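You operate a simulated robot arm through the tools that you are given. There is no shell and no other tool.

You run a simulated two-armed robot. Do the job below in one go: nothing can be reset, and whatever is moved stays where it is left.

## Task
Take the cloth rag from the top of the white bench and lay it out flat on the top of the yellow bench.

Only the result counts: the job must be done as asked and must still hold three seconds after the hand-in. Knocking over, shifting, dropping, spilling or breaking anything else fails it. Flat cloth is picked up by pressing the open fingertips on it (5 to 10 N) and closing them slowly along it; thin cloth reads only 2 to 8 mm in the jaws.

## Robot
Two 7-joint arms with two-finger parallel grippers on one trunk, on a base that moves. Base frame: it is fixed to the floor where the robot stands at the start and does not move with it; the origin is under the middle of the robot, x ahead of it, y to its left, z up; the surface under the hand at the start is at about z = 0.85. Units: m, rad, N and s.
The left shoulder is at the start at [0.05, 0.165, 1.18], the right one opposite. With the tool pointing down near the work surface each hand reaches from about 0.2 to 0.68 m from the robot's upright axis, wherever it stands, measured 20 degrees to its own side. Places, roughly: top of the yellow bench [0.7, 0.7, 0.8]. Payload 3.91 kg a hand.
Tool frame (each hand has its own): the origin (TCP) lies between the finger pads and is the grasp point; the fingertips stand 0.03 m ahead of it; z points along the fingers, y is the line along which they close. The gripper opens to 0.11 m. The fingers are 0.02 m wide and 0.01 m thick; the gripper's body (0.048 by 0.112 m) begins 0.055 m behind the TCP.
Orientation is that of the tool frame in the base frame, as a unit quaternion [w, x, y, z]. With the fingers straight down and closing along the base's y, the tool's x points along the base's -x, its y along +y and its z along -z.

## Interface
- The arms move only by the tool nudge_tool. It takes "left_targets", "right_targets" or both (then of equal length, played together; a hand with none holds still); each is text: rows parted by semicolons, each of 6 numbers parted by spaces: the shift along the base's x, y, z in cm, then the turn, a rotation vector about the base's x, y, z in rad. In form: dx dy dz wx wy wz; .... A call has 1 to 20 rows; each row shifts and turns the commanded pose from where the row before left it. "left_claw" and "right_claw" are, for a hand that has rows, the opening, from 0 (shut) to 1 (fully open), set as the call begins (left out, the last holds). Rows are played at 5 a second. More than 0.05 m and 0.15 rad between two rows, or a gripper value outside its range, and nothing of the call is played. A pose out of reach is approached as far as the arm can. The call stops where the force on the tool passes 40 N (or 10 N more than at its start, if that is more) or the arm is blocked; 0.2 s more then pass. The fingers move at their own pace (about 0.045 m/s each) and stop on an object; they squeeze with about 37 N. The grip force told is the motor's: it shows also when the fingers shut on nothing. Time passes only in rows, and 0.2 s behind the last, so rows that do not move let the fingers close. It gives the time, the measured TCP pose, the force on the tool (base axes), the opening and the grip force at its end, in the units of the frame above (readings bear some noise), with the torque about the TCP (base axes, N m) and any sound that the robot's microphone picked up.
- Cameras (640 x 400 px; columns grow to the right, rows downward): "scene" is now at [0.1118, 0.0251, 1.3482]; the picture's right is [0.29, -0.96, 0.00], its down [-0.58, -0.17, -0.80] and it looks along [0.76, 0.23, -0.60] (base axes); focal length 254 px, centre (320, 200). "left" rides on the left gripper at [0.072, -0.017, -0.103] in its tool frame; the picture's right is [0.23, 0.97, 0.00], its down [-0.76, 0.18, -0.62] and it looks along [-0.61, 0.14, 0.78] (tool axes); focal length 222 px, centre (320, 200). "right" rides on the right gripper at [0.072, 0.017, -0.103] in its tool frame; the picture's right is [-0.23, 0.97, 0.00], its down [-0.76, -0.18, -0.62] and it looks along [-0.61, -0.14, 0.78] (tool axes); focal length 222 px, centre (320, 200).
- capture(camera): a new picture of that camera. No time passes.
- lift_body(by): slides the trunk up (or, below 0, down) by that many m; the arms and the scene camera ride with it, the base frame stays. It gives what a move gives, with no picture.
- steer(legs): drives the robot by 1 to 6 legs, each [ahead, left, turn to the left] in m, m and rad, along the robot's own axes; the way and the turn of a leg run together, so that a leg with both is an arc; at most 1.5 m and 3.142 rad a leg. The arms and the cameras ride along, it lands a little off, and it stops where it bumps. It gives what a move gives.
- head_to(pan, tilt): turns the head with the scene camera to pan (to the left, within 1.396 rad either way) and tilt (down, from -0.506 to 1.204), counted from straight ahead of the robot. It gives what a move gives.
- pixel_to_xyz(camera, pixels): there is no depth. For up to 12 entries [column, row, z] of the newest picture of that camera ("zoom" is the newest enlarged one), the place [x, y] in the base frame at which the ray of that pixel passes the height z, good to about 0.002 m. No time passes.
- zoom(camera, box): a new picture of the part [left, top, right, bottom] of that camera's present view, enlarged. No time passes.
- job_done(): hands the job in; it is judged then, once.

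Leave the grippers open and the arms clear of the work at the hand-in unless told otherwise.

The tools are called after "Emit:" by a JSON object that holds its "fn" and its "kwargs". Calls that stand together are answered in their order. nudge_tool: Moves the arms, as the interface text tells. Its arguments: {"type":"object","properties":{"left_targets":{"type":"string"},"left_claw":{"type":"number"},"right_targets":{"type":"string"},"right_claw":{"type":"number"}},"required":[]} The other tools are called the same way: lift_body (by) moves the trunk up or down; steer (legs) drives the base; head_to (pan, tilt) turns the head that bears the scene camera; capture (camera) takes a picture; pixel_to_xyz (camera, pixels) gives the place at which the rays of pixels pass given heights; zoom (camera, box) takes an enlarged picture of a part of a camera's view; job_done () hands the job in.

At the start:

```text
t: 0.0
left_tool_pos: [0.4294, 0.3204, 1.1094]
left_tool_rot: [0.002, -0.001, 1.0, 0.0]
left_force: [-0.5, 0.0, -0.8]
left_moment: [0.01, 0.04, 0.01]
left_opening: 0.1099
left_grasp_force: 0.0
right_tool_pos: [0.4172, -0.0073, 1.1515]
right_tool_rot: [0.001, 0.0, 1.0, -0.001]
right_force: [-0.2, -0.9, -0.3]
right_moment: [0.01, -0.01, 0.01]
right_opening: 0.1099
right_grasp_force: 0.0
trunk travel left (down, up): [-0.4, 0.103]
robot x, y, heading: [-0.0008, 0.0029, 0.001]
head pan, tilt (commanded): [0.291, 0.648]
```

scene: 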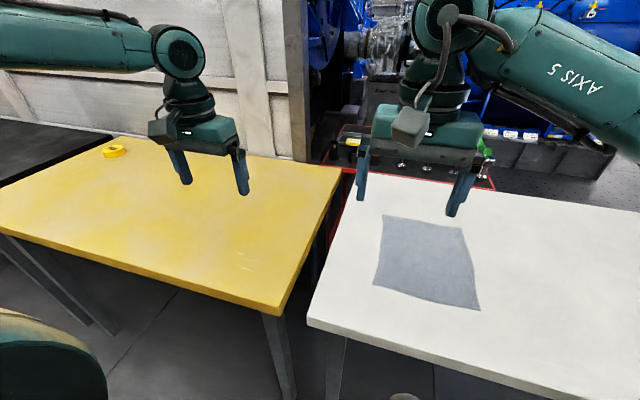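
right: 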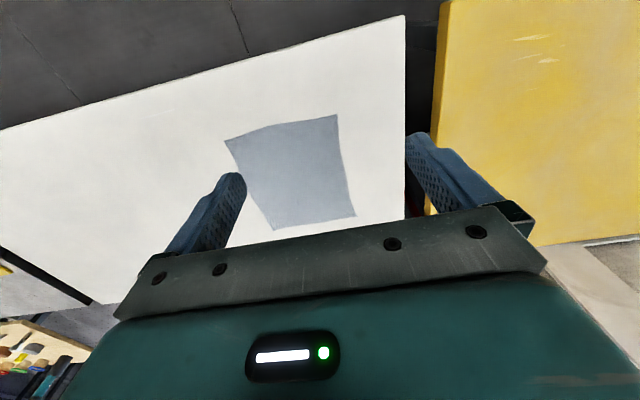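
left: 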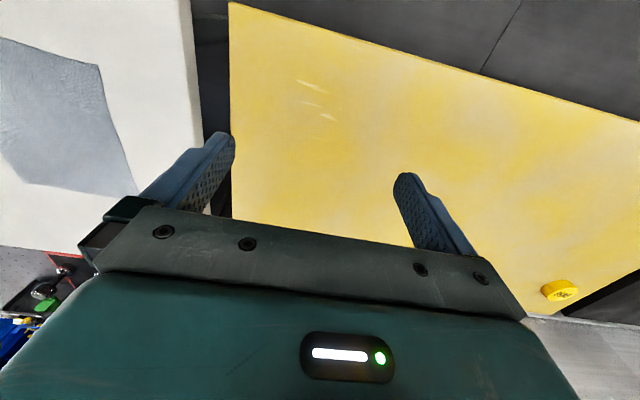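

I can see the grey rag on the white bench, with corners near (383,215), (463,229), (480,310) and (374,284) in the scene view. The yellow bench is to the left, with a yellow tape roll at its far-left corner around (113,151). Next I'll project the rag corners and bench edges onto their likely heights.

Emit:
{"fn": "pixel_to_xyz", "kwargs": {"camera": "scene", "pixels": [[383, 215, 0.85], [463, 229, 0.85], [480, 310, 0.85], [374, 284, 0.85], [308, 322, 0.85], [345, 172, 0.85], [279, 315, 0.8], [341, 168, 0.8], [0, 230, 0.8], [120, 137, 0.8], [113, 155, 0.8], [640, 205, 0.85]]}}

Emit:
{"fn": "pixel_to_xyz", "kwargs": {"camera": "right", "pixels": [[225, 141, 0.85], [337, 115, 0.85], [355, 216, 0.85], [273, 229, 0.85], [404, 15, 0.85], [404, 218, 0.85], [443, 2, 0.8]]}}

Emit:
{"fn": "pixel_to_xyz", "kwargs": {"camera": "left", "pixels": [[229, 2, 0.8], [232, 217, 0.8], [560, 295, 0.8], [562, 314, 0.8], [640, 121, 0.8], [103, 66, 0.85], [135, 193, 0.85], [192, 0, 0.85]]}}

Emit:
{"fn": "zoom", "kwargs": {"camera": "scene", "box": [340, 190, 520, 330]}}

```text
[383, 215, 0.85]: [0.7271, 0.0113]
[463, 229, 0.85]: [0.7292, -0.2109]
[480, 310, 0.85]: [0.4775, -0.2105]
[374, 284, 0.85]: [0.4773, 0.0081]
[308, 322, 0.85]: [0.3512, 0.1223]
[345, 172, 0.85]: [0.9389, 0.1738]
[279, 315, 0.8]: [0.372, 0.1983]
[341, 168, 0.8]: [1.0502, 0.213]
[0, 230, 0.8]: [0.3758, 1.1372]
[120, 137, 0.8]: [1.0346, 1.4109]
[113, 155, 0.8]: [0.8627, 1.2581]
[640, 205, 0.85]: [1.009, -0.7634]
```

```text
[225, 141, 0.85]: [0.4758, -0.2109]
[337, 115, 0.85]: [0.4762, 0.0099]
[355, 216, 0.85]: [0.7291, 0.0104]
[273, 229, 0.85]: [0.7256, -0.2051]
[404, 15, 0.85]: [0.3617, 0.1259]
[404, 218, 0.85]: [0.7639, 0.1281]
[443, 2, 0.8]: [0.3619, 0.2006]
```

```text
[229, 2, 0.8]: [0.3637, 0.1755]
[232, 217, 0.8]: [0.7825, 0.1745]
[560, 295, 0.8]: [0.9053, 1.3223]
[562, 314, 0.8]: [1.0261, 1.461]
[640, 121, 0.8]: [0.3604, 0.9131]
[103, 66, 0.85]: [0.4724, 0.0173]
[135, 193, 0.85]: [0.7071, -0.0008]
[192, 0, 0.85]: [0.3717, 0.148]
```

```text
2.86 times, centred on (430, 260) of scene
```

zoom: 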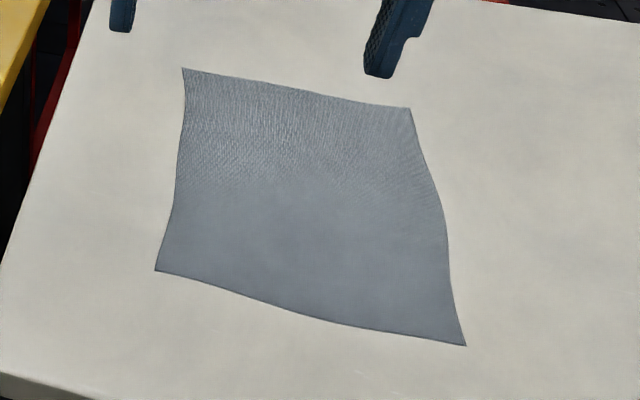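

The scene and right cameras agree on the rag: x 0.476–0.728, y −0.211–0.010, z about 0.85. The yellow top looks a little higher than 0.80. Before planning the drive to the left I'll turn the head to check the floor and the yellow bench for obstacles.

Emit:
{"fn": "head_to", "kwargs": {"pan": 1.0, "tilt": 0.7}}

Emit:
{"fn": "capture", "kwargs": {"camera": "scene"}}

```text
t: 1.1
left_tool_pos: [0.4292, 0.3224, 1.1092]
left_tool_rot: [0.0, -0.001, 1.0, 0.0]
left_force: [0.4, -0.1, 0.1]
left_moment: [0.02, 0.0, 0.01]
left_opening: 0.11
left_grasp_force: 0.1
right_tool_pos: [0.4169, -0.0072, 1.1513]
right_tool_rot: [0.0, 0.0, 1.0, 0.001]
right_force: [0.1, 1.0, 0.1]
right_moment: [0.02, 0.0, 0.03]
right_opening: 0.1098
right_grasp_force: 0.1
trunk travel left (down, up): [-0.4, 0.103]
robot x, y, heading: [0.0039, 0.0004, 0.001]
head pan, tilt (commanded): [1.0, 0.7]
```

```text
taken
```

scene: 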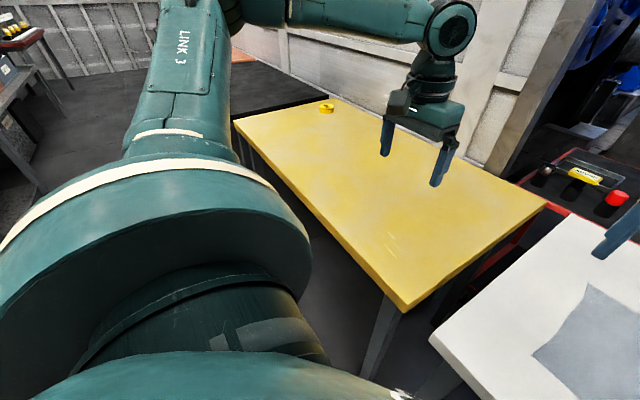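

The green shape at lower left is the robot's own shoulder. The floor in front of the yellow bench looks free, and the tape roll sits far back at its left end. I'll check further left for anything hidden behind the shoulder, then look down and ahead.

Emit:
{"fn": "head_to", "kwargs": {"pan": 1.396, "tilt": 0.3}}

Emit:
{"fn": "capture", "kwargs": {"camera": "scene"}}

Emit:
{"fn": "head_to", "kwargs": {"pan": 0.4, "tilt": 1.0}}

Emit:
{"fn": "capture", "kwargs": {"camera": "scene"}}

```text
t: 1.9
left_tool_pos: [0.4292, 0.3211, 1.1078]
left_tool_rot: [0.001, -0.002, 1.0, 0.0]
left_force: [-0.1, 0.1, -0.1]
left_moment: [-0.03, -0.03, 0.0]
left_opening: 0.11
left_grasp_force: 0.1
right_tool_pos: [0.4174, -0.0073, 1.1505]
right_tool_rot: [0.0, 0.0, 1.0, 0.0]
right_force: [0.2, -0.2, -1.0]
right_moment: [0.01, 0.02, -0.02]
right_opening: 0.1101
right_grasp_force: 0.0
trunk travel left (down, up): [-0.4, 0.103]
robot x, y, heading: [-0.0016, -0.0005, -0.002]
head pan, tilt (commanded): [1.396, 0.3]
```

```text
taken
```

scene: 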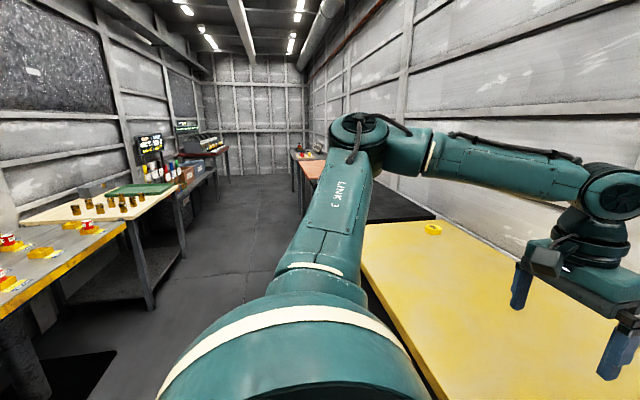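

```text
t: 3.2
left_tool_pos: [0.4287, 0.3206, 1.1083]
left_tool_rot: [0.001, -0.001, 1.0, 0.0]
left_force: [-0.3, -0.2, 0.2]
left_moment: [0.02, -0.01, 0.04]
left_opening: 0.1102
left_grasp_force: 0.0
right_tool_pos: [0.4164, -0.0073, 1.1514]
right_tool_rot: [0.0, 0.001, 1.0, 0.0]
right_force: [0.0, 0.6, -0.8]
right_moment: [0.03, 0.02, -0.01]
right_opening: 0.1098
right_grasp_force: 0.0
trunk travel left (down, up): [-0.4, 0.103]
robot x, y, heading: [-0.0019, -0.0042, -0.001]
head pan, tilt (commanded): [0.4, 1.0]
```

```text
taken
```

scene: 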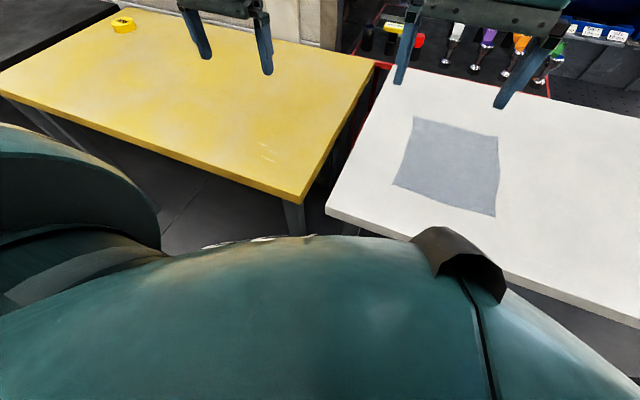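

The aisle to the left is free. Now I'll zoom on the scratch marks on the yellow top in each view so I can triangulate its height.

Emit:
{"fn": "zoom", "kwargs": {"camera": "scene", "box": [230, 130, 310, 180]}}

Emit:
{"fn": "zoom", "kwargs": {"camera": "left", "box": [270, 60, 366, 120]}}

Emit:
{"fn": "zoom", "kwargs": {"camera": "right", "box": [490, 10, 586, 70]}}

```text
8.00 times, centred on (270, 155) of scene
```

zoom: 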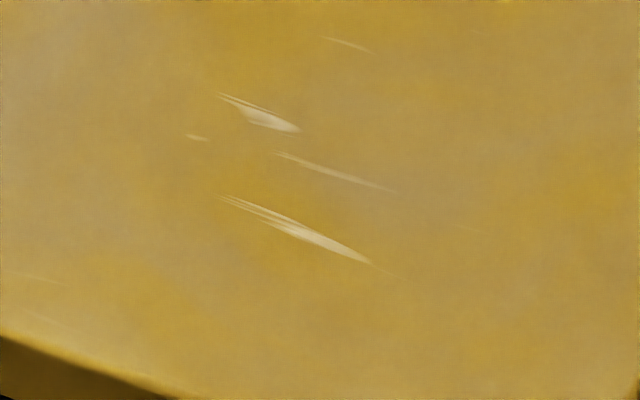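

```text
6.67 times, centred on (318, 90) of left
```

zoom: 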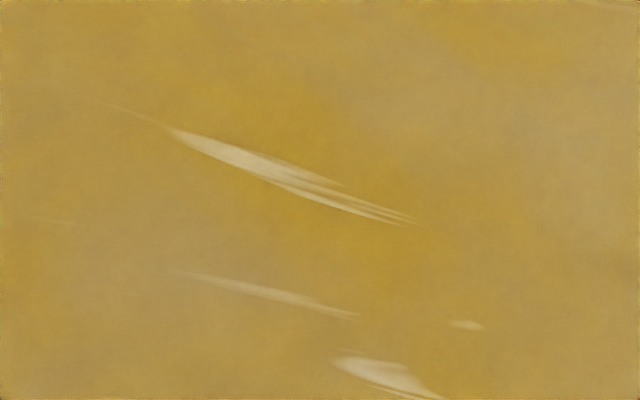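

```text
6.67 times, centred on (538, 40) of right
```

zoom: 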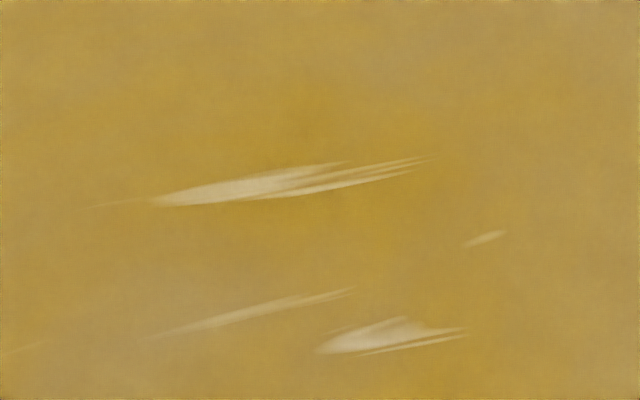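

The same marks show in all three zooms. I take point A as the fat end of the long scratch and point B as the fat end of the smudge, and I'll compare their rays at several heights.

Emit:
{"fn": "pixel_to_xyz", "kwargs": {"camera": "scene", "pixels": [[276.25, 162.75, 0.8], [276.25, 162.75, 0.85], [267.5, 146.4, 0.8], [267.5, 146.4, 0.85]]}}

Emit:
{"fn": "pixel_to_xyz", "kwargs": {"camera": "left", "pixels": [[295.2, 79.2, 0.8], [295.2, 79.2, 0.85], [320.25, 114, 0.8], [320.25, 114, 0.85]]}}

Emit:
{"fn": "pixel_to_xyz", "kwargs": {"camera": "right", "pixels": [[512.8, 40.6, 0.8], [512.8, 40.6, 0.85], [537.7, 62.8, 0.8], [537.7, 62.8, 0.85]]}}

```text
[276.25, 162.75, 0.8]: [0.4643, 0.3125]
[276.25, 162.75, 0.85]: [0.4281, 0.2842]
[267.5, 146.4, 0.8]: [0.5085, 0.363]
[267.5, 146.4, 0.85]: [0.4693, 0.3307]
```

```text
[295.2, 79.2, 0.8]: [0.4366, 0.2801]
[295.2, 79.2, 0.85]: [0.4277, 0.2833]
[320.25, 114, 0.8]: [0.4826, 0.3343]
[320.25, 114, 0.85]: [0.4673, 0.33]
```

```text
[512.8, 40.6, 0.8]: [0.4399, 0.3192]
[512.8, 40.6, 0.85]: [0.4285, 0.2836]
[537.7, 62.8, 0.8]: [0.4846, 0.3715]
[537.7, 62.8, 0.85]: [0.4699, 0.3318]
```

All three cameras agree at z = 0.85: A is at (0.428, 0.284) and B at about (0.469, 0.331). So the yellow top is also at 0.85, with its near-right corner at about (0.35, 0.18). My plan is to pinch both near corners of the rag with the two hands, lift it, drive left, and lay it with the far edge touching down first. First I'll shift the robot 0.1 m to the right so the rag is centred ahead of it.

Emit:
{"fn": "steer", "kwargs": {"legs": [[0, -0.1, 0]]}}

Emit:
{"fn": "head_to", "kwargs": {"pan": 0.0, "tilt": 0.75}}

Emit:
{"fn": "capture", "kwargs": {"camera": "scene"}}

```text
t: 4.8
left_tool_pos: [0.429, 0.2201, 1.1096]
left_tool_rot: [0.001, 0.0, 1.0, 0.0]
left_force: [0.1, 0.6, -0.4]
left_moment: [-0.03, 0.0, 0.0]
left_opening: 0.1098
left_grasp_force: 0.1
right_tool_pos: [0.4159, -0.1079, 1.1519]
right_tool_rot: [0.0, 0.0, 1.0, -0.001]
right_force: [-0.5, 0.1, 0.4]
right_moment: [0.04, -0.01, -0.01]
right_opening: 0.11
right_grasp_force: 0.1
trunk travel left (down, up): [-0.4, 0.103]
robot x, y, heading: [0.0009, -0.1026, -0.001]
head pan, tilt (commanded): [0.4, 1.0]
```

```text
t: 5.6
left_tool_pos: [0.4305, 0.2213, 1.1082]
left_tool_rot: [0.001, 0.0, 1.0, -0.001]
left_force: [0.1, 0.0, 0.1]
left_moment: [0.03, 0.0, 0.0]
left_opening: 0.1102
left_grasp_force: 0.1
right_tool_pos: [0.4166, -0.1087, 1.1516]
right_tool_rot: [0.001, 0.001, 1.0, -0.001]
right_force: [1.0, 0.5, 0.0]
right_moment: [0.01, -0.01, -0.01]
right_opening: 0.1099
right_grasp_force: 0.2
trunk travel left (down, up): [-0.4, 0.103]
robot x, y, heading: [0.0021, -0.1004, -0.005]
head pan, tilt (commanded): [0.0, 0.75]
```

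```text
taken
```

scene: 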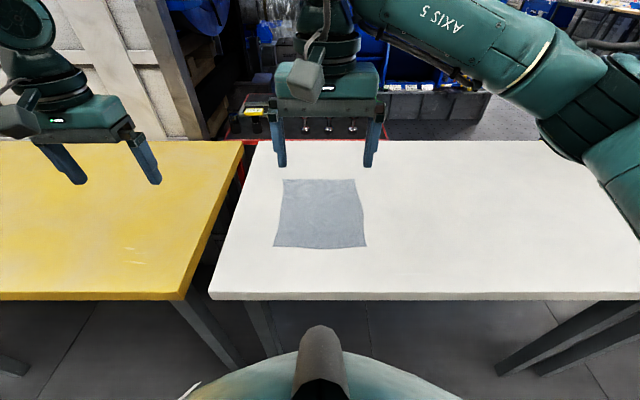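

The rag is now centred ahead at (320,213). I'm bringing both hands to about 3 cm above the near corners, right at (0.490, −0.178) and left at (0.490, −0.023), with the fingers narrowed to about 38 mm.

Emit:
{"fn": "nudge_tool", "kwargs": {"left_targets": "0.75 -3.05 -2.47 0 0 0; 0.75 -3.05 -2.47 0 0 0; 0.75 -3.05 -2.47 0 0 0; 0.75 -3.05 -2.47 0 0 0; 0.75 -3.05 -2.47 0 0 0; 0.75 -3.05 -2.47 0 0 0; 0.75 -3.05 -2.47 0 0 0; 0.75 -3.05 -2.47 0 0 0; 0 0 0 0 0 0; 0 0 0 0 0 0", "right_targets": "0.92 -0.875 -3.0 0 0 0; 0.92 -0.875 -3.0 0 0 0; 0.92 -0.875 -3.0 0 0 0; 0.92 -0.875 -3.0 0 0 0; 0.92 -0.875 -3.0 0 0 0; 0.92 -0.875 -3.0 0 0 0; 0.92 -0.875 -3.0 0 0 0; 0.92 -0.875 -3.0 0 0 0; 0 0 0 0 0 0; 0 0 0 0 0 0", "left_claw": 0.35, "right_claw": 0.35}}

Emit:
{"fn": "capture", "kwargs": {"camera": "scene"}}

Emit:
{"fn": "capture", "kwargs": {"camera": "left"}}

Emit:
{"fn": "capture", "kwargs": {"camera": "right"}}

```text
t: 7.8
left_tool_pos: [0.4437, 0.0537, 0.956]
left_tool_rot: [0.001, 0.0, 1.0, 0.0]
left_force: [-0.1, 0.0, 0.7]
left_moment: [-0.03, 0.02, 0.01]
left_opening: 0.0384
left_grasp_force: 0.0
left hand out of reach, approached as far as the arm can: row 6, 7, 8
right_tool_pos: [0.4886, -0.1789, 0.91]
right_tool_rot: [0.0, 0.0, 1.0, 0.0]
right_force: [0.3, 0.1, -0.7]
right_moment: [0.01, 0.02, 0.02]
right_opening: 0.0387
right_grasp_force: 0.0
trunk travel left (down, up): [-0.4, 0.103]
robot x, y, heading: [-0.0013, -0.1001, -0.005]
head pan, tilt (commanded): [0.0, 0.75]
```

```text
taken
```

scene: 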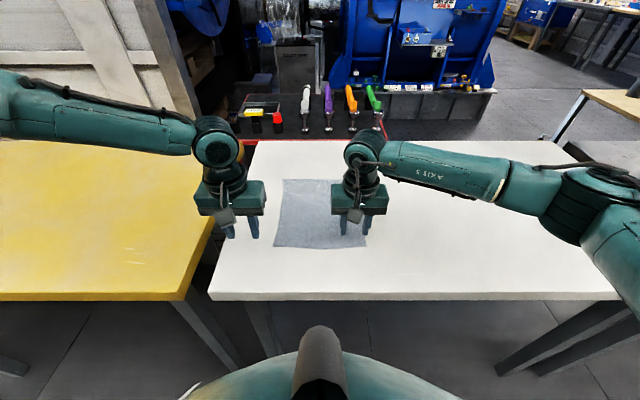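

```text
taken
```

left: 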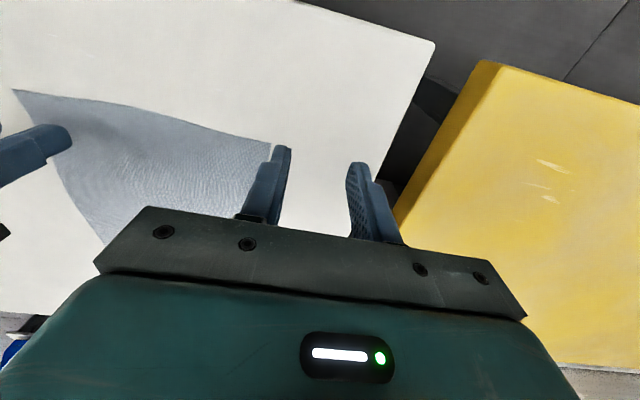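

```text
taken
```

right: 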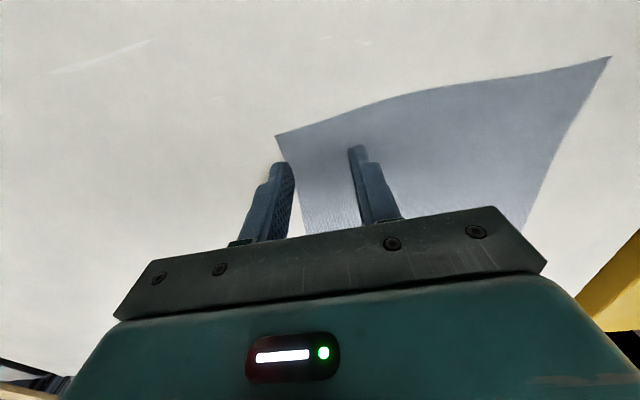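

The right hand is in place at (0.489, −0.179, 0.910), but the left hand stopped short at (0.444, 0.054, 0.956) as out of reach. I'll step it inward at its present height to see how far it can go.

Emit:
{"fn": "nudge_tool", "kwargs": {"left_targets": "0 -2 1 0 0 0; 0 -2 1 0 0 0; 0 -2 0 0 0 0; 0 0 0 0 0 0"}}

```text
t: 8.8
left_tool_pos: [0.425, 0.0279, 0.9911]
left_tool_rot: [0.001, 0.0, 1.0, -0.001]
left_force: [-0.2, 0.4, 0.3]
left_moment: [-0.03, -0.02, -0.04]
left_opening: 0.0386
left_grasp_force: 0.0
left hand out of reach, approached as far as the arm can: row 1, 2, 3
right_tool_pos: [0.4881, -0.1781, 0.9108]
right_tool_rot: [0.001, 0.001, 1.0, 0.0]
right_force: [0.7, 0.2, 0.2]
right_moment: [-0.01, 0.0, -0.02]
right_opening: 0.0384
right_grasp_force: 0.1
trunk travel left (down, up): [-0.4, 0.103]
robot x, y, heading: [0.0015, -0.0988, -0.004]
head pan, tilt (commanded): [0.0, 0.75]
```

The left hand is stopped by a joint limit rather than by distance. I'll see if turning its wrist about the vertical frees it.

Emit:
{"fn": "nudge_tool", "kwargs": {"left_targets": "0 0 0 0 0 -0.14; 0 0 0 0 0 -0.14; 0 -2 0 0 0 0; 0 -2 0 0 0 0; 0 0 0 0 0 0"}}

Emit:
{"fn": "capture", "kwargs": {"camera": "scene"}}

```text
t: 10.0
left_tool_pos: [0.4117, 0.0183, 1.0001]
left_tool_rot: [0.001, 0.14, 0.99, 0.0]
left_force: [-0.4, -0.5, 0.3]
left_moment: [0.02, -0.01, -0.02]
left_opening: 0.0386
left_grasp_force: 0.1
left hand out of reach, approached as far as the arm can: row 3, 4
right_tool_pos: [0.4898, -0.1781, 0.9113]
right_tool_rot: [0.0, 0.001, 1.0, 0.0]
right_force: [0.5, -0.5, 0.1]
right_moment: [0.0, 0.02, -0.02]
right_opening: 0.0386
right_grasp_force: 0.0
trunk travel left (down, up): [-0.4, 0.103]
robot x, y, heading: [-0.0028, -0.0988, -0.0]
head pan, tilt (commanded): [0.0, 0.75]
```

```text
taken
```

scene: 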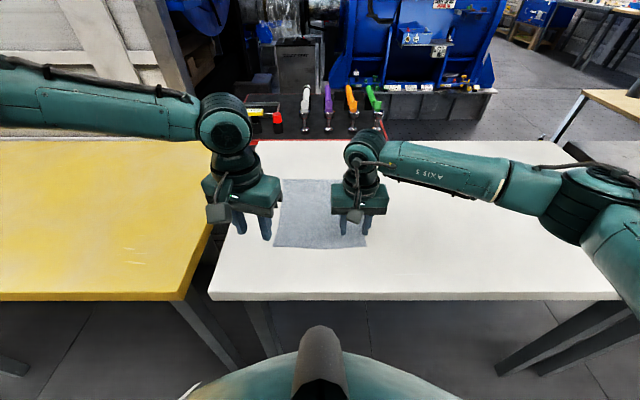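

Turning the wrist didn't help. I'll turn it back, lift the left hand, pull it closer to the body, move it inward, and then reach forward again by this different route.

Emit:
{"fn": "nudge_tool", "kwargs": {"left_targets": "-2 1 3 0 0 0.14; -3 1 3 0 0 0.14; -3 0 2 0 0 0; 0 -3 0 0 0 0; 0 -3 0 0 0 0; 0 -1 0 0 0 0; 0 0 0 0 0 0"}}

```text
t: 11.6
left_tool_pos: [0.333, -0.0139, 1.0813]
left_tool_rot: [0.002, -0.002, 1.0, 0.001]
left_force: [-0.5, 0.3, 0.4]
left_moment: [0.03, 0.0, -0.01]
left_opening: 0.0386
left_grasp_force: 0.1
left hand out of reach, approached as far as the arm can: row 5, 6
right_tool_pos: [0.4894, -0.1787, 0.9104]
right_tool_rot: [-0.001, 0.001, 1.0, 0.0]
right_force: [0.8, 0.5, 0.3]
right_moment: [-0.03, 0.02, -0.01]
right_opening: 0.0382
right_grasp_force: 0.1
trunk travel left (down, up): [-0.4, 0.103]
robot x, y, heading: [-0.0005, -0.1004, -0.0]
head pan, tilt (commanded): [0.0, 0.75]
```

The left hand is now at (0.333, −0.014, 1.081), further inward than before. I'll push forward and down from here in small steps.

Emit:
{"fn": "nudge_tool", "kwargs": {"left_targets": "3 0 0 0 0 0; 3 0 0 0 0 0; 3 0 -1 0 0 0; 3 0 -2 0 0 0; 0 0 0 0 0 0"}}

Emit:
{"fn": "capture", "kwargs": {"camera": "scene"}}

```text
t: 12.8
left_tool_pos: [0.4388, 0.0168, 1.0569]
left_tool_rot: [0.0, 0.0, 1.0, -0.001]
left_force: [0.5, 0.2, 0.3]
left_moment: [-0.02, 0.0, 0.0]
left_opening: 0.0387
left_grasp_force: 0.0
left hand out of reach, approached as far as the arm can: row 2, 3, 4
right_tool_pos: [0.4884, -0.1788, 0.9119]
right_tool_rot: [0.0, 0.001, 1.0, 0.0]
right_force: [0.8, -0.3, -0.1]
right_moment: [0.0, 0.0, 0.01]
right_opening: 0.0385
right_grasp_force: 0.1
trunk travel left (down, up): [-0.4, 0.103]
robot x, y, heading: [-0.0004, -0.1007, -0.001]
head pan, tilt (commanded): [0.0, 0.75]
```

```text
taken
```

scene: 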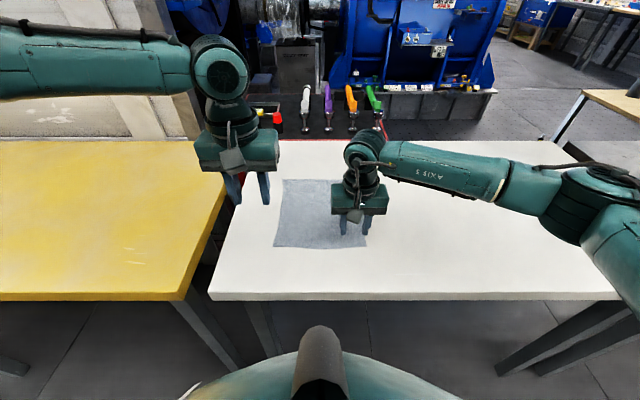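

The left hand won't pass about 15° to its own side, while the right hand has worked close to straight ahead. So I'll move the robot another 8 cm to the right, which puts both corners within reach. The right hand goes up first.

Emit:
{"fn": "nudge_tool", "kwargs": {"right_targets": "0 0 4 0 0 0; 0 0 4 0 0 0"}}

Emit:
{"fn": "steer", "kwargs": {"legs": [[0, -0.085, 0]]}}

```text
t: 13.4
left_tool_pos: [0.438, 0.0178, 1.0562]
left_tool_rot: [0.001, 0.0, 1.0, -0.001]
left_force: [0.4, 0.8, -0.2]
left_moment: [0.01, 0.01, 0.02]
left_opening: 0.0385
left_grasp_force: 0.0
right_tool_pos: [0.4898, -0.1767, 0.9906]
right_tool_rot: [0.0, 0.001, 1.0, 0.0]
right_force: [0.1, -0.3, -0.3]
right_moment: [0.02, 0.02, 0.01]
right_opening: 0.0384
right_grasp_force: 0.1
trunk travel left (down, up): [-0.4, 0.103]
robot x, y, heading: [-0.0003, -0.0981, -0.002]
head pan, tilt (commanded): [0.0, 0.75]
```

```text
t: 14.8
left_tool_pos: [0.4372, -0.0675, 1.0565]
left_tool_rot: [0.001, 0.0, 1.0, -0.001]
left_force: [0.2, -0.5, 0.1]
left_moment: [0.01, 0.0, 0.01]
left_opening: 0.0385
left_grasp_force: 0.1
right_tool_pos: [0.4905, -0.2631, 0.9907]
right_tool_rot: [0.0, 0.001, 1.0, 0.0]
right_force: [0.6, 0.6, 0.8]
right_moment: [-0.01, -0.02, 0.02]
right_opening: 0.0386
right_grasp_force: 0.1
trunk travel left (down, up): [-0.4, 0.103]
robot x, y, heading: [-0.0029, -0.1859, -0.001]
head pan, tilt (commanded): [0.0, 0.75]
```

The robot is now at y = −0.186. I'll bring both hands over the near corners again, stopping 4 cm above the cloth: left at (0.490, −0.023), right at (0.490, −0.178).

Emit:
{"fn": "nudge_tool", "kwargs": {"left_targets": "1.325 1.11 -3.41 0 0 0; 1.325 1.11 -3.41 0 0 0; 1.325 1.11 -3.41 0 0 0; 1.325 1.11 -3.41 0 0 0; 0 0 0 0 0 0", "right_targets": "0 2.12 -1.77 0 0 0; 0 2.12 -1.77 0 0 0; 0 2.12 -1.77 0 0 0; 0 2.12 -1.77 0 0 0; 0 0 0 0 0 0"}}

Emit:
{"fn": "capture", "kwargs": {"camera": "left"}}

Emit:
{"fn": "capture", "kwargs": {"camera": "right"}}

```text
t: 16.0
left_tool_pos: [0.4716, 0.0029, 0.9355]
left_tool_rot: [0.001, 0.0, 1.0, -0.001]
left_force: [-0.3, 0.7, 0.0]
left_moment: [-0.02, -0.01, -0.01]
left_opening: 0.0386
left_grasp_force: 0.1
left hand out of reach, approached as far as the arm can: row 2, 3, 4
right_tool_pos: [0.4906, -0.1783, 0.9198]
right_tool_rot: [0.001, 0.001, 1.0, -0.001]
right_force: [-0.8, -0.3, 0.1]
right_moment: [0.0, 0.0, 0.01]
right_opening: 0.0385
right_grasp_force: 0.1
trunk travel left (down, up): [-0.4, 0.103]
robot x, y, heading: [0.0004, -0.1852, -0.001]
head pan, tilt (commanded): [0.0, 0.75]
```

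```text
taken
```

left: 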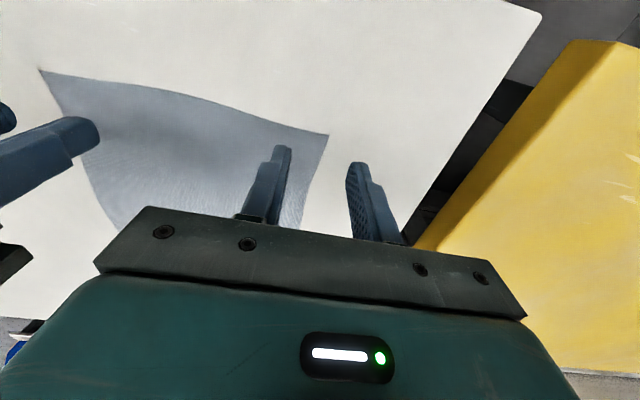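

```text
taken
```

right: 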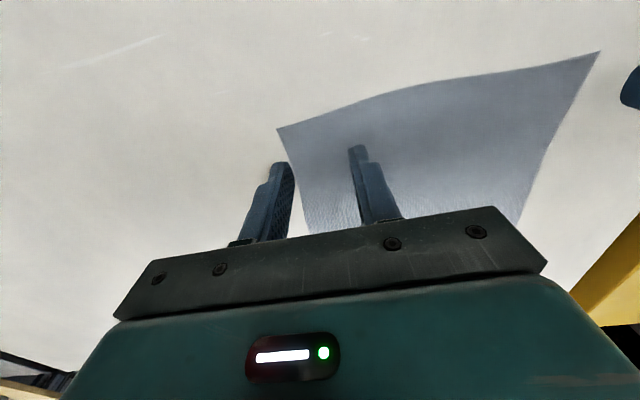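

The right hand is in place again at (0.491, −0.178, 0.920), but the left hand stopped at (0.472, 0.003, 0.936). I'll try yawing the left hand the other way and then stepping inward.

Emit:
{"fn": "nudge_tool", "kwargs": {"left_targets": "0 0 0 0 0 0.14; 0 0 0 0 0 0.14; 0 0 0 0 0 0.14; 1 -1.3 -0.5 0 0 0; 1 -1.3 -0.5 0 0 0; 0 0 0 0 0 0"}}

```text
t: 17.4
left_tool_pos: [0.4712, -0.0017, 0.9417]
left_tool_rot: [0.001, -0.209, 0.978, -0.001]
left_force: [0.2, -0.2, -0.2]
left_moment: [0.01, 0.01, -0.02]
left_opening: 0.0385
left_grasp_force: 0.0
left hand out of reach, approached as far as the arm can: row 4, 5
right_tool_pos: [0.4908, -0.1792, 0.9209]
right_tool_rot: [-0.001, 0.001, 1.0, -0.001]
right_force: [-0.3, -0.9, 0.1]
right_moment: [0.02, 0.04, -0.02]
right_opening: 0.0387
right_grasp_force: 0.1
trunk travel left (down, up): [-0.4, 0.103]
robot x, y, heading: [-0.0006, -0.1852, -0.003]
head pan, tilt (commanded): [0.0, 0.75]
```

Yaw makes no difference. The left hand's inward limit gets looser as the hand is higher relative to the shoulder, so lowering the trunk should help. First I'll look at the right elbow to make sure it clears the white bench.

Emit:
{"fn": "head_to", "kwargs": {"pan": -0.9, "tilt": 0.7}}

Emit:
{"fn": "capture", "kwargs": {"camera": "scene"}}

Emit:
{"fn": "head_to", "kwargs": {"pan": 0.9, "tilt": 0.5}}

Emit:
{"fn": "capture", "kwargs": {"camera": "scene"}}

```text
t: 18.6
left_tool_pos: [0.4721, -0.0009, 0.9412]
left_tool_rot: [0.001, -0.209, 0.978, -0.001]
left_force: [0.8, 0.1, -0.3]
left_moment: [0.0, -0.02, -0.02]
left_opening: 0.0384
left_grasp_force: 0.1
right_tool_pos: [0.4906, -0.1795, 0.9208]
right_tool_rot: [0.0, 0.001, 1.0, 0.0]
right_force: [-1.1, 0.0, -0.2]
right_moment: [0.05, 0.01, 0.0]
right_opening: 0.0386
right_grasp_force: 0.1
trunk travel left (down, up): [-0.4, 0.103]
robot x, y, heading: [-0.0019, -0.1843, -0.004]
head pan, tilt (commanded): [-0.901, 0.7]
```

```text
taken
```

scene: 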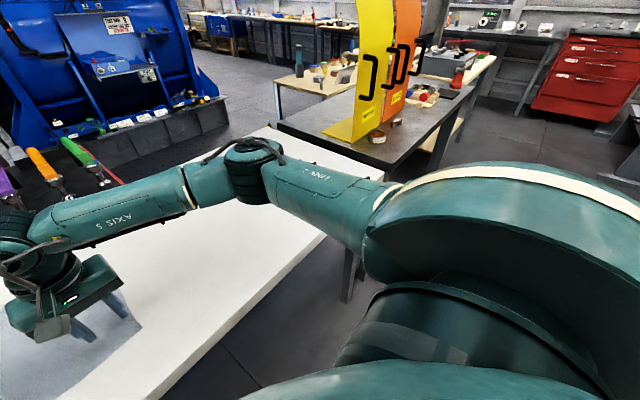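

```text
t: 20.4
left_tool_pos: [0.4711, -0.002, 0.9415]
left_tool_rot: [0.002, -0.209, 0.978, -0.001]
left_force: [-0.1, 0.8, -0.8]
left_moment: [0.0, 0.02, 0.02]
left_opening: 0.0386
left_grasp_force: 0.1
right_tool_pos: [0.4906, -0.179, 0.9205]
right_tool_rot: [0.0, 0.002, 1.0, 0.0]
right_force: [-0.1, -0.7, 0.2]
right_moment: [-0.01, 0.0, -0.04]
right_opening: 0.0384
right_grasp_force: 0.1
trunk travel left (down, up): [-0.4, 0.103]
robot x, y, heading: [0.0015, -0.1872, 0.002]
head pan, tilt (commanded): [0.901, 0.499]
```

```text
taken
```

scene: 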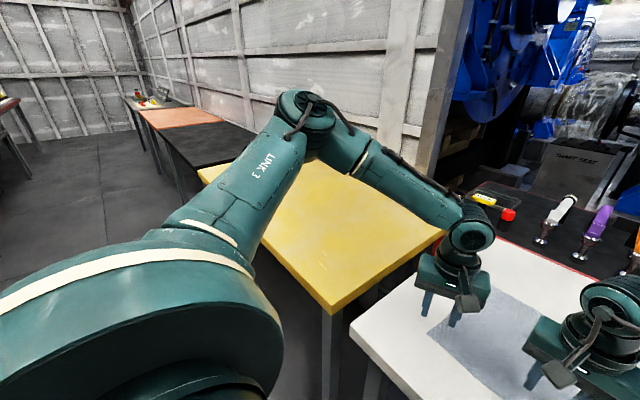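

The right elbow hangs low over the white bench, so lowering the trunk is risky. The right arm reaches inward well, though. Instead I'll lift the hands, undo the left yaw, and drive another 6 cm to the right.

Emit:
{"fn": "nudge_tool", "kwargs": {"left_targets": "0 0 3 0 0 -0.14; 0 0 3 0 0 -0.14; 0 0 0 0 0 -0.14", "right_targets": "0 0 4 0 0 0; 0 0 3 0 0 0; 0 0 0 0 0 0"}}

Emit:
{"fn": "steer", "kwargs": {"legs": [[0, -0.065, 0]]}}

Emit:
{"fn": "head_to", "kwargs": {"pan": 0.2, "tilt": 0.75}}

```text
t: 21.2
left_tool_pos: [0.4707, -0.0022, 1.0007]
left_tool_rot: [0.0, 0.001, 1.0, -0.001]
left_force: [0.1, -0.6, 0.4]
left_moment: [0.0, 0.0, 0.0]
left_opening: 0.0382
left_grasp_force: 0.0
right_tool_pos: [0.4917, -0.1772, 0.9908]
right_tool_rot: [0.0, 0.0, 1.0, 0.0]
right_force: [0.4, -1.0, 0.7]
right_moment: [-0.02, -0.01, 0.01]
right_opening: 0.0382
right_grasp_force: 0.1
trunk travel left (down, up): [-0.4, 0.103]
robot x, y, heading: [-0.0032, -0.1852, -0.001]
head pan, tilt (commanded): [0.901, 0.499]
```

```text
t: 22.5
left_tool_pos: [0.4701, -0.067, 0.9995]
left_tool_rot: [0.0, -0.001, 1.0, -0.001]
left_force: [-0.4, 0.0, 0.4]
left_moment: [0.02, 0.01, -0.03]
left_opening: 0.0384
left_grasp_force: 0.0
right_tool_pos: [0.4908, -0.2426, 0.9906]
right_tool_rot: [0.0, -0.001, 1.0, 0.001]
right_force: [0.3, -0.7, -0.6]
right_moment: [0.01, 0.04, -0.03]
right_opening: 0.0386
right_grasp_force: 0.2
trunk travel left (down, up): [-0.4, 0.103]
robot x, y, heading: [0.0014, -0.2508, -0.003]
head pan, tilt (commanded): [0.901, 0.499]
```

```text
t: 23.6
left_tool_pos: [0.4711, -0.0657, 1.0005]
left_tool_rot: [0.001, -0.001, 1.0, -0.001]
left_force: [0.0, -0.1, 0.3]
left_moment: [0.01, 0.02, -0.05]
left_opening: 0.0385
left_grasp_force: 0.0
right_tool_pos: [0.4911, -0.241, 0.9907]
right_tool_rot: [0.0, 0.0, 1.0, 0.0]
right_force: [-0.1, 0.5, 0.3]
right_moment: [0.0, 0.02, 0.03]
right_opening: 0.0385
right_grasp_force: 0.1
trunk travel left (down, up): [-0.4, 0.103]
robot x, y, heading: [-0.0017, -0.2518, 0.003]
head pan, tilt (commanded): [0.201, 0.75]
```

Now I'll bring both hands over the near corners again from here.

Emit:
{"fn": "nudge_tool", "kwargs": {"left_targets": "0 2.2 -1 0 0 0; 0.6 1.3 -2.5 0 0 0; 0.6 0.6 -2.75 0 0 0; 0.7 0.4 -2.75 0 0 0; 0 0 0 0 0 0", "right_targets": "0 1.5 -2 0 0 0; 0 1.5 -2 0 0 0; 0 1.5 -2 0 0 0; 0 1.6 -2 0 0 0; 0 0 0 0 0 0"}}

Emit:
{"fn": "capture", "kwargs": {"camera": "left"}}

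Emit:
{"fn": "capture", "kwargs": {"camera": "right"}}

Emit:
{"fn": "capture", "kwargs": {"camera": "scene"}}

```text
t: 24.8
left_tool_pos: [0.4866, -0.0228, 0.9099]
left_tool_rot: [0.002, -0.001, 1.0, -0.001]
left_force: [0.0, 0.1, 0.2]
left_moment: [-0.01, 0.0, 0.01]
left_opening: 0.0386
left_grasp_force: 0.0
right_tool_pos: [0.4913, -0.1806, 0.912]
right_tool_rot: [0.0, 0.0, 1.0, 0.001]
right_force: [0.5, 0.3, 0.3]
right_moment: [0.0, 0.03, -0.03]
right_opening: 0.0385
right_grasp_force: 0.1
trunk travel left (down, up): [-0.4, 0.103]
robot x, y, heading: [-0.0011, -0.2519, 0.001]
head pan, tilt (commanded): [0.201, 0.75]
```

```text
taken
```

left: 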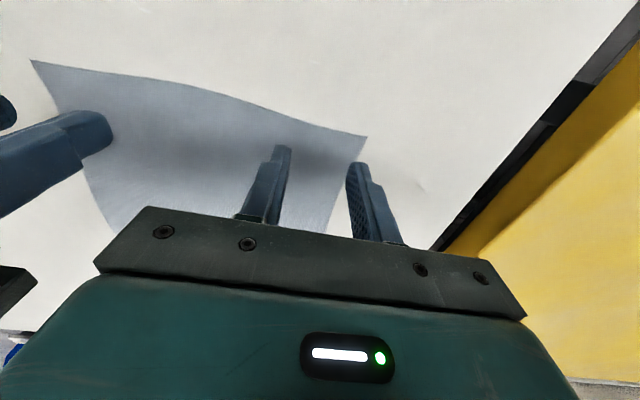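

```text
taken
```

right: 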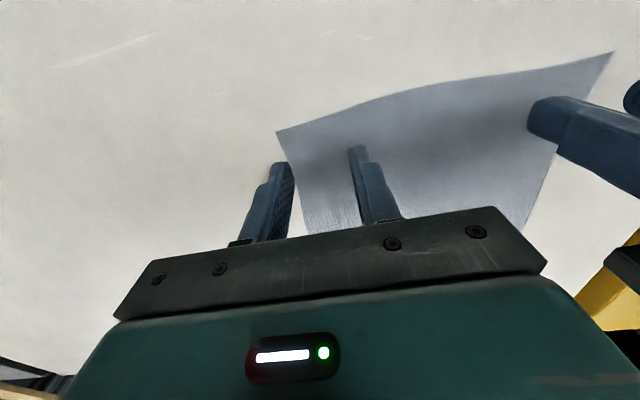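

```text
taken
```

scene: 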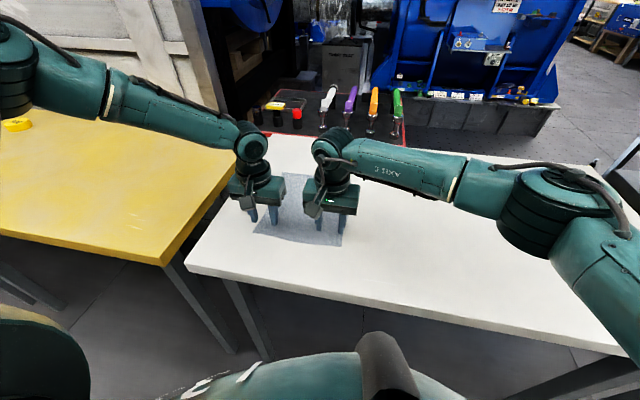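

Both hands are over the near corners with no reach warnings: left at (0.487, −0.023, 0.910), right at (0.491, −0.181, 0.912). I'll lower them to just above contact and then press in small steps.

Emit:
{"fn": "nudge_tool", "kwargs": {"left_targets": "0.2 0 -1 0 0 0; 0 0 -1 0 0 0; 0 0 -0.7 0 0 0; 0 0 0 0 0 0", "right_targets": "0 0 -1 0 0 0; 0 0 -1 0 0 0; 0 0 -0.9 0 0 0; 0 0 0 0 0 0"}}

```text
t: 25.8
left_tool_pos: [0.4804, -0.0132, 0.8954]
left_tool_rot: [0.002, 0.0, 1.0, -0.001]
left_force: [-0.5, -0.3, 0.0]
left_moment: [-0.01, -0.01, 0.02]
left_opening: 0.0384
left_grasp_force: 0.1
left hand out of reach, approached as far as the arm can: row 1, 2, 3
right_tool_pos: [0.4917, -0.1793, 0.8818]
right_tool_rot: [0.0, 0.0, 1.0, 0.0]
right_force: [-0.3, 0.3, -0.7]
right_moment: [-0.02, -0.01, -0.01]
right_opening: 0.0383
right_grasp_force: 0.1
trunk travel left (down, up): [-0.4, 0.103]
robot x, y, heading: [-0.0029, -0.2513, 0.001]
head pan, tilt (commanded): [0.201, 0.75]
```

The left hand hit its limit again just short of contact, at (0.480, −0.013, 0.895). I'll lift both hands a little and shift the robot another 5 cm to the right.

Emit:
{"fn": "nudge_tool", "kwargs": {"left_targets": "0 0 3 0 0 0; 0 0 1 0 0 0", "right_targets": "0 0 3 0 0 0; 0 0 2 0 0 0"}}

Emit:
{"fn": "steer", "kwargs": {"legs": [[0, -0.055, 0]]}}

```text
t: 26.4
left_tool_pos: [0.4802, -0.0144, 0.934]
left_tool_rot: [0.001, -0.001, 1.0, -0.001]
left_force: [-0.5, 0.3, 0.5]
left_moment: [0.0, -0.03, -0.01]
left_opening: 0.0382
left_grasp_force: 0.0
right_tool_pos: [0.4919, -0.1813, 0.9319]
right_tool_rot: [-0.001, 0.001, 1.0, 0.0]
right_force: [-0.3, -0.4, -0.1]
right_moment: [0.02, 0.03, 0.0]
right_opening: 0.0383
right_grasp_force: 0.0
trunk travel left (down, up): [-0.4, 0.103]
robot x, y, heading: [-0.0014, -0.249, -0.001]
head pan, tilt (commanded): [0.201, 0.75]
```

```text
t: 27.5
left_tool_pos: [0.4819, -0.0677, 0.935]
left_tool_rot: [0.0, -0.001, 1.0, 0.0]
left_force: [0.1, -0.1, -0.2]
left_moment: [0.01, 0.0, 0.03]
left_opening: 0.0386
left_grasp_force: 0.2
right_tool_pos: [0.4921, -0.234, 0.9323]
right_tool_rot: [0.0, 0.0, 1.0, 0.001]
right_force: [-0.6, -0.6, -0.9]
right_moment: [-0.01, -0.02, 0.01]
right_opening: 0.0382
right_grasp_force: 0.1
trunk travel left (down, up): [-0.4, 0.103]
robot x, y, heading: [0.0017, -0.3057, 0.003]
head pan, tilt (commanded): [0.201, 0.75]
```

Now over the corners again, and then down to just above contact.

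Emit:
{"fn": "nudge_tool", "kwargs": {"left_targets": "0.3 2.4 0 0 0 0; 0.5 2.4 0 0 0 0; 0 0 -2 0 0 0; 0 0 -2 0 0 0; 0 0 -1.2 0 0 0; 0 0 0 0 0 0", "right_targets": "-0.1 2.7 0 0 0 0; -0.1 2.7 0 0 0 0; 0 0 -2 0 0 0; 0 0 -2 0 0 0; 0 0 -1.0 0 0 0; 0 0 0 0 0 0"}}

Emit:
{"fn": "capture", "kwargs": {"camera": "scene"}}

Emit:
{"fn": "capture", "kwargs": {"camera": "left"}}

Emit:
{"fn": "capture", "kwargs": {"camera": "right"}}

```text
t: 28.9
left_tool_pos: [0.4892, -0.0183, 0.8808]
left_tool_rot: [0.001, -0.001, 1.0, -0.001]
left_force: [1.0, 0.3, 4.2]
left_moment: [0.03, 0.0, -0.02]
left_opening: 0.0387
left_grasp_force: 0.1
right_tool_pos: [0.4892, -0.1805, 0.8812]
right_tool_rot: [0.0, 0.001, 1.0, 0.0]
right_force: [0.1, 0.0, -0.8]
right_moment: [0.0, 0.0, 0.03]
right_opening: 0.0385
right_grasp_force: 0.1
trunk travel left (down, up): [-0.4, 0.103]
robot x, y, heading: [0.0011, -0.307, -0.001]
head pan, tilt (commanded): [0.201, 0.75]
```

```text
taken
```

scene: 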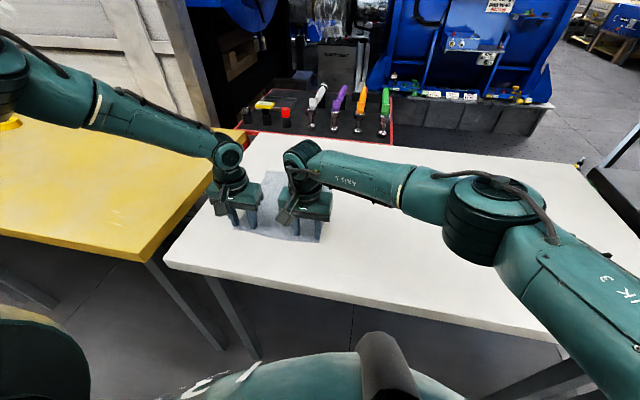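

```text
taken
```

left: 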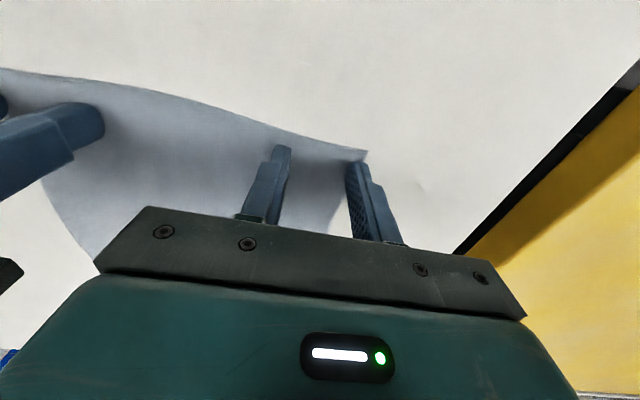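

```text
taken
```

right: 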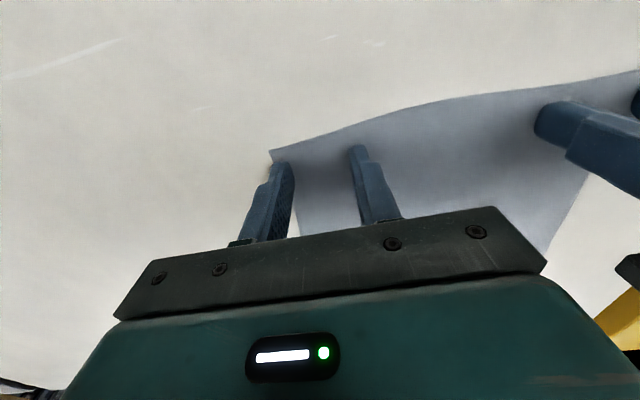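

Contact reads 4.2 N on the left at z = 0.881, and the right is just touching. The outer fingertips sit right at the rag's side edges (left corner at (367,150), right corner at (270,152)). I'll lift slightly, move each hand about 7 mm inward, and come back down to contact.

Emit:
{"fn": "nudge_tool", "kwargs": {"left_targets": "0 0 0.7 0 0 0; 0 -0.8 0 0 0 0; 0 0 -0.7 0 0 0; 0 0 0 0 0 0", "right_targets": "0 0 0.7 0 0 0; 0 0.7 0 0 0 0; 0 0 -0.7 0 0 0; 0 0 -0.15 0 0 0"}}

Emit:
{"fn": "zoom", "kwargs": {"camera": "left", "box": [220, 120, 420, 245]}}

Emit:
{"fn": "zoom", "kwargs": {"camera": "right", "box": [220, 120, 420, 245]}}

```text
t: 29.9
left_tool_pos: [0.4888, -0.0268, 0.8821]
left_tool_rot: [0.001, -0.001, 1.0, -0.001]
left_force: [0.4, 0.5, -0.8]
left_moment: [-0.02, 0.02, 0.02]
left_opening: 0.0385
left_grasp_force: 0.1
right_tool_pos: [0.4899, -0.1725, 0.8806]
right_tool_rot: [0.0, -0.001, 1.0, 0.001]
right_force: [0.0, -0.3, 1.9]
right_moment: [-0.03, 0.02, 0.01]
right_opening: 0.0387
right_grasp_force: 0.1
trunk travel left (down, up): [-0.4, 0.103]
robot x, y, heading: [0.0003, -0.3026, 0.001]
head pan, tilt (commanded): [0.201, 0.75]
```

```text
3.20 times, centred on (320, 182) of left
```

zoom: 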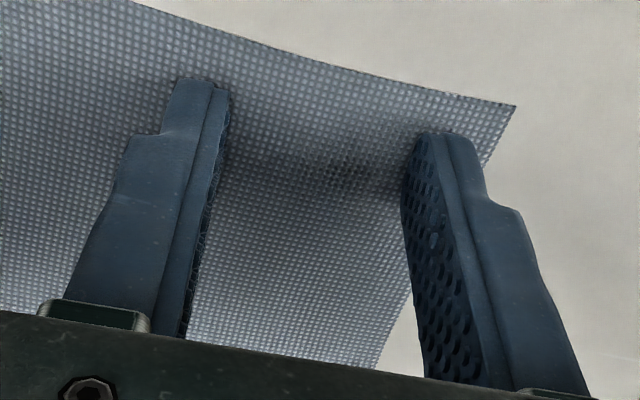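

```text
3.20 times, centred on (320, 182) of right
```

zoom: 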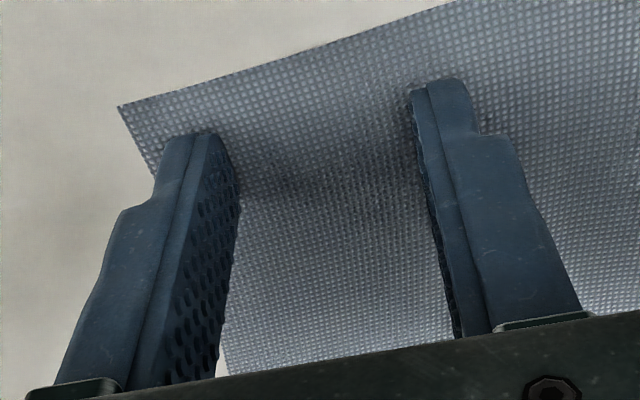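

Both pairs of fingertips are now fully on the rag, about 1 cm inside its near edge. Next I'll press in small steps toward 7 N.

Emit:
{"fn": "nudge_tool", "kwargs": {"left_targets": "0 0 -0.15 0 0 0; 0 0 -0.1 0 0 0; 0 0 0 0 0 0", "right_targets": "0 0 -0.1 0 0 0; 0 0 -0.05 0 0 0; 0 0 0 0 0 0"}}

```text
t: 30.7
left_tool_pos: [0.4894, -0.0264, 0.8818]
left_tool_rot: [0.003, 0.0, 1.0, 0.0]
left_force: [0.8, 1.7, 11.0]
left_moment: [0.18, 0.06, -0.02]
left_opening: 0.0388
left_grasp_force: 0.0
right_tool_pos: [0.49, -0.1724, 0.8818]
right_tool_rot: [0.001, 0.0, 1.0, 0.001]
right_force: [2.5, 2.2, 10.6]
right_moment: [-0.21, -0.01, 0.06]
right_opening: 0.0382
right_grasp_force: 0.0
trunk travel left (down, up): [-0.4, 0.103]
robot x, y, heading: [-0.0004, -0.3049, -0.001]
head pan, tilt (commanded): [0.201, 0.75]
```

The presses read 11.0 N and 10.6 N, slightly high. I'll ease up by 0.05 cm and begin closing slowly.

Emit:
{"fn": "nudge_tool", "kwargs": {"left_targets": "0 0 -0.0 0 0 0; 0 0 0.05 0 0 0; 0 0 0 0 0 0", "right_targets": "0 0 0.0 0 0 0; 0 0 0.05 0 0 0; 0 0 0 0 0 0"}}

Emit:
{"fn": "nudge_tool", "kwargs": {"left_targets": "0 0 0 0 0 0; 0 0 0 0 0 0", "right_targets": "0 0 0 0 0 0; 0 0 0 0 0 0", "left_claw": 0.3, "right_claw": 0.3}}

Emit:
{"fn": "zoom", "kwargs": {"camera": "left", "box": [220, 120, 420, 245]}}

Emit:
{"fn": "zoom", "kwargs": {"camera": "right", "box": [220, 120, 420, 245]}}

```text
t: 31.5
left_tool_pos: [0.489, -0.0263, 0.8805]
left_tool_rot: [0.003, -0.001, 1.0, -0.001]
left_force: [1.9, 1.4, 13.3]
left_moment: [0.24, 0.0, -0.01]
left_opening: 0.0389
left_grasp_force: 0.5
right_tool_pos: [0.4883, -0.1731, 0.8798]
right_tool_rot: [0.0, 0.001, 1.0, 0.0]
right_force: [1.5, 2.3, 10.7]
right_moment: [-0.15, 0.02, 0.06]
right_opening: 0.0379
right_grasp_force: 0.1
trunk travel left (down, up): [-0.4, 0.103]
robot x, y, heading: [-0.001, -0.3049, 0.002]
head pan, tilt (commanded): [0.201, 0.75]
```

```text
t: 32.1
left_tool_pos: [0.4872, -0.0266, 0.8822]
left_tool_rot: [0.002, -0.001, 1.0, -0.001]
left_force: [-0.2, -2.7, 13.8]
left_moment: [0.13, 0.05, 0.02]
left_opening: 0.0326
left_grasp_force: 0.0
right_tool_pos: [0.4887, -0.1741, 0.8811]
right_tool_rot: [0.001, 0.0, 1.0, 0.0]
right_force: [-0.2, 1.5, 8.8]
right_moment: [-0.18, 0.01, 0.04]
right_opening: 0.0324
right_grasp_force: 0.2
trunk travel left (down, up): [-0.4, 0.103]
robot x, y, heading: [0.0025, -0.304, 0.004]
head pan, tilt (commanded): [0.201, 0.75]
```

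```text
3.20 times, centred on (320, 182) of left
```

zoom: 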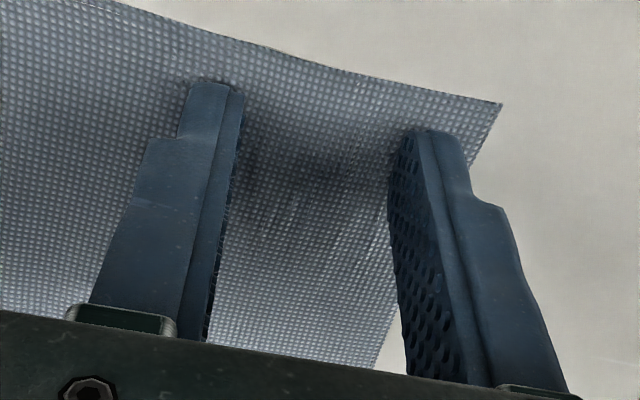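

```text
3.20 times, centred on (320, 182) of right
```

zoom: 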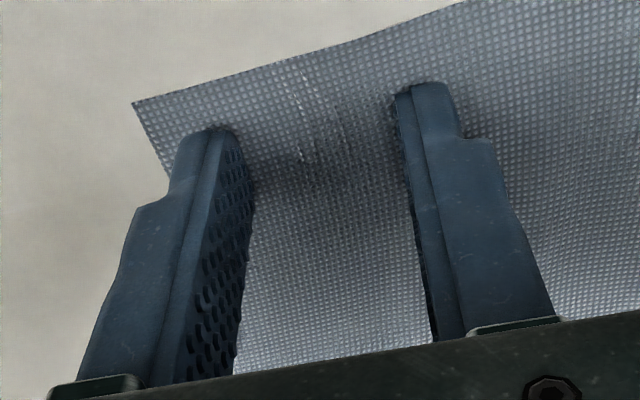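

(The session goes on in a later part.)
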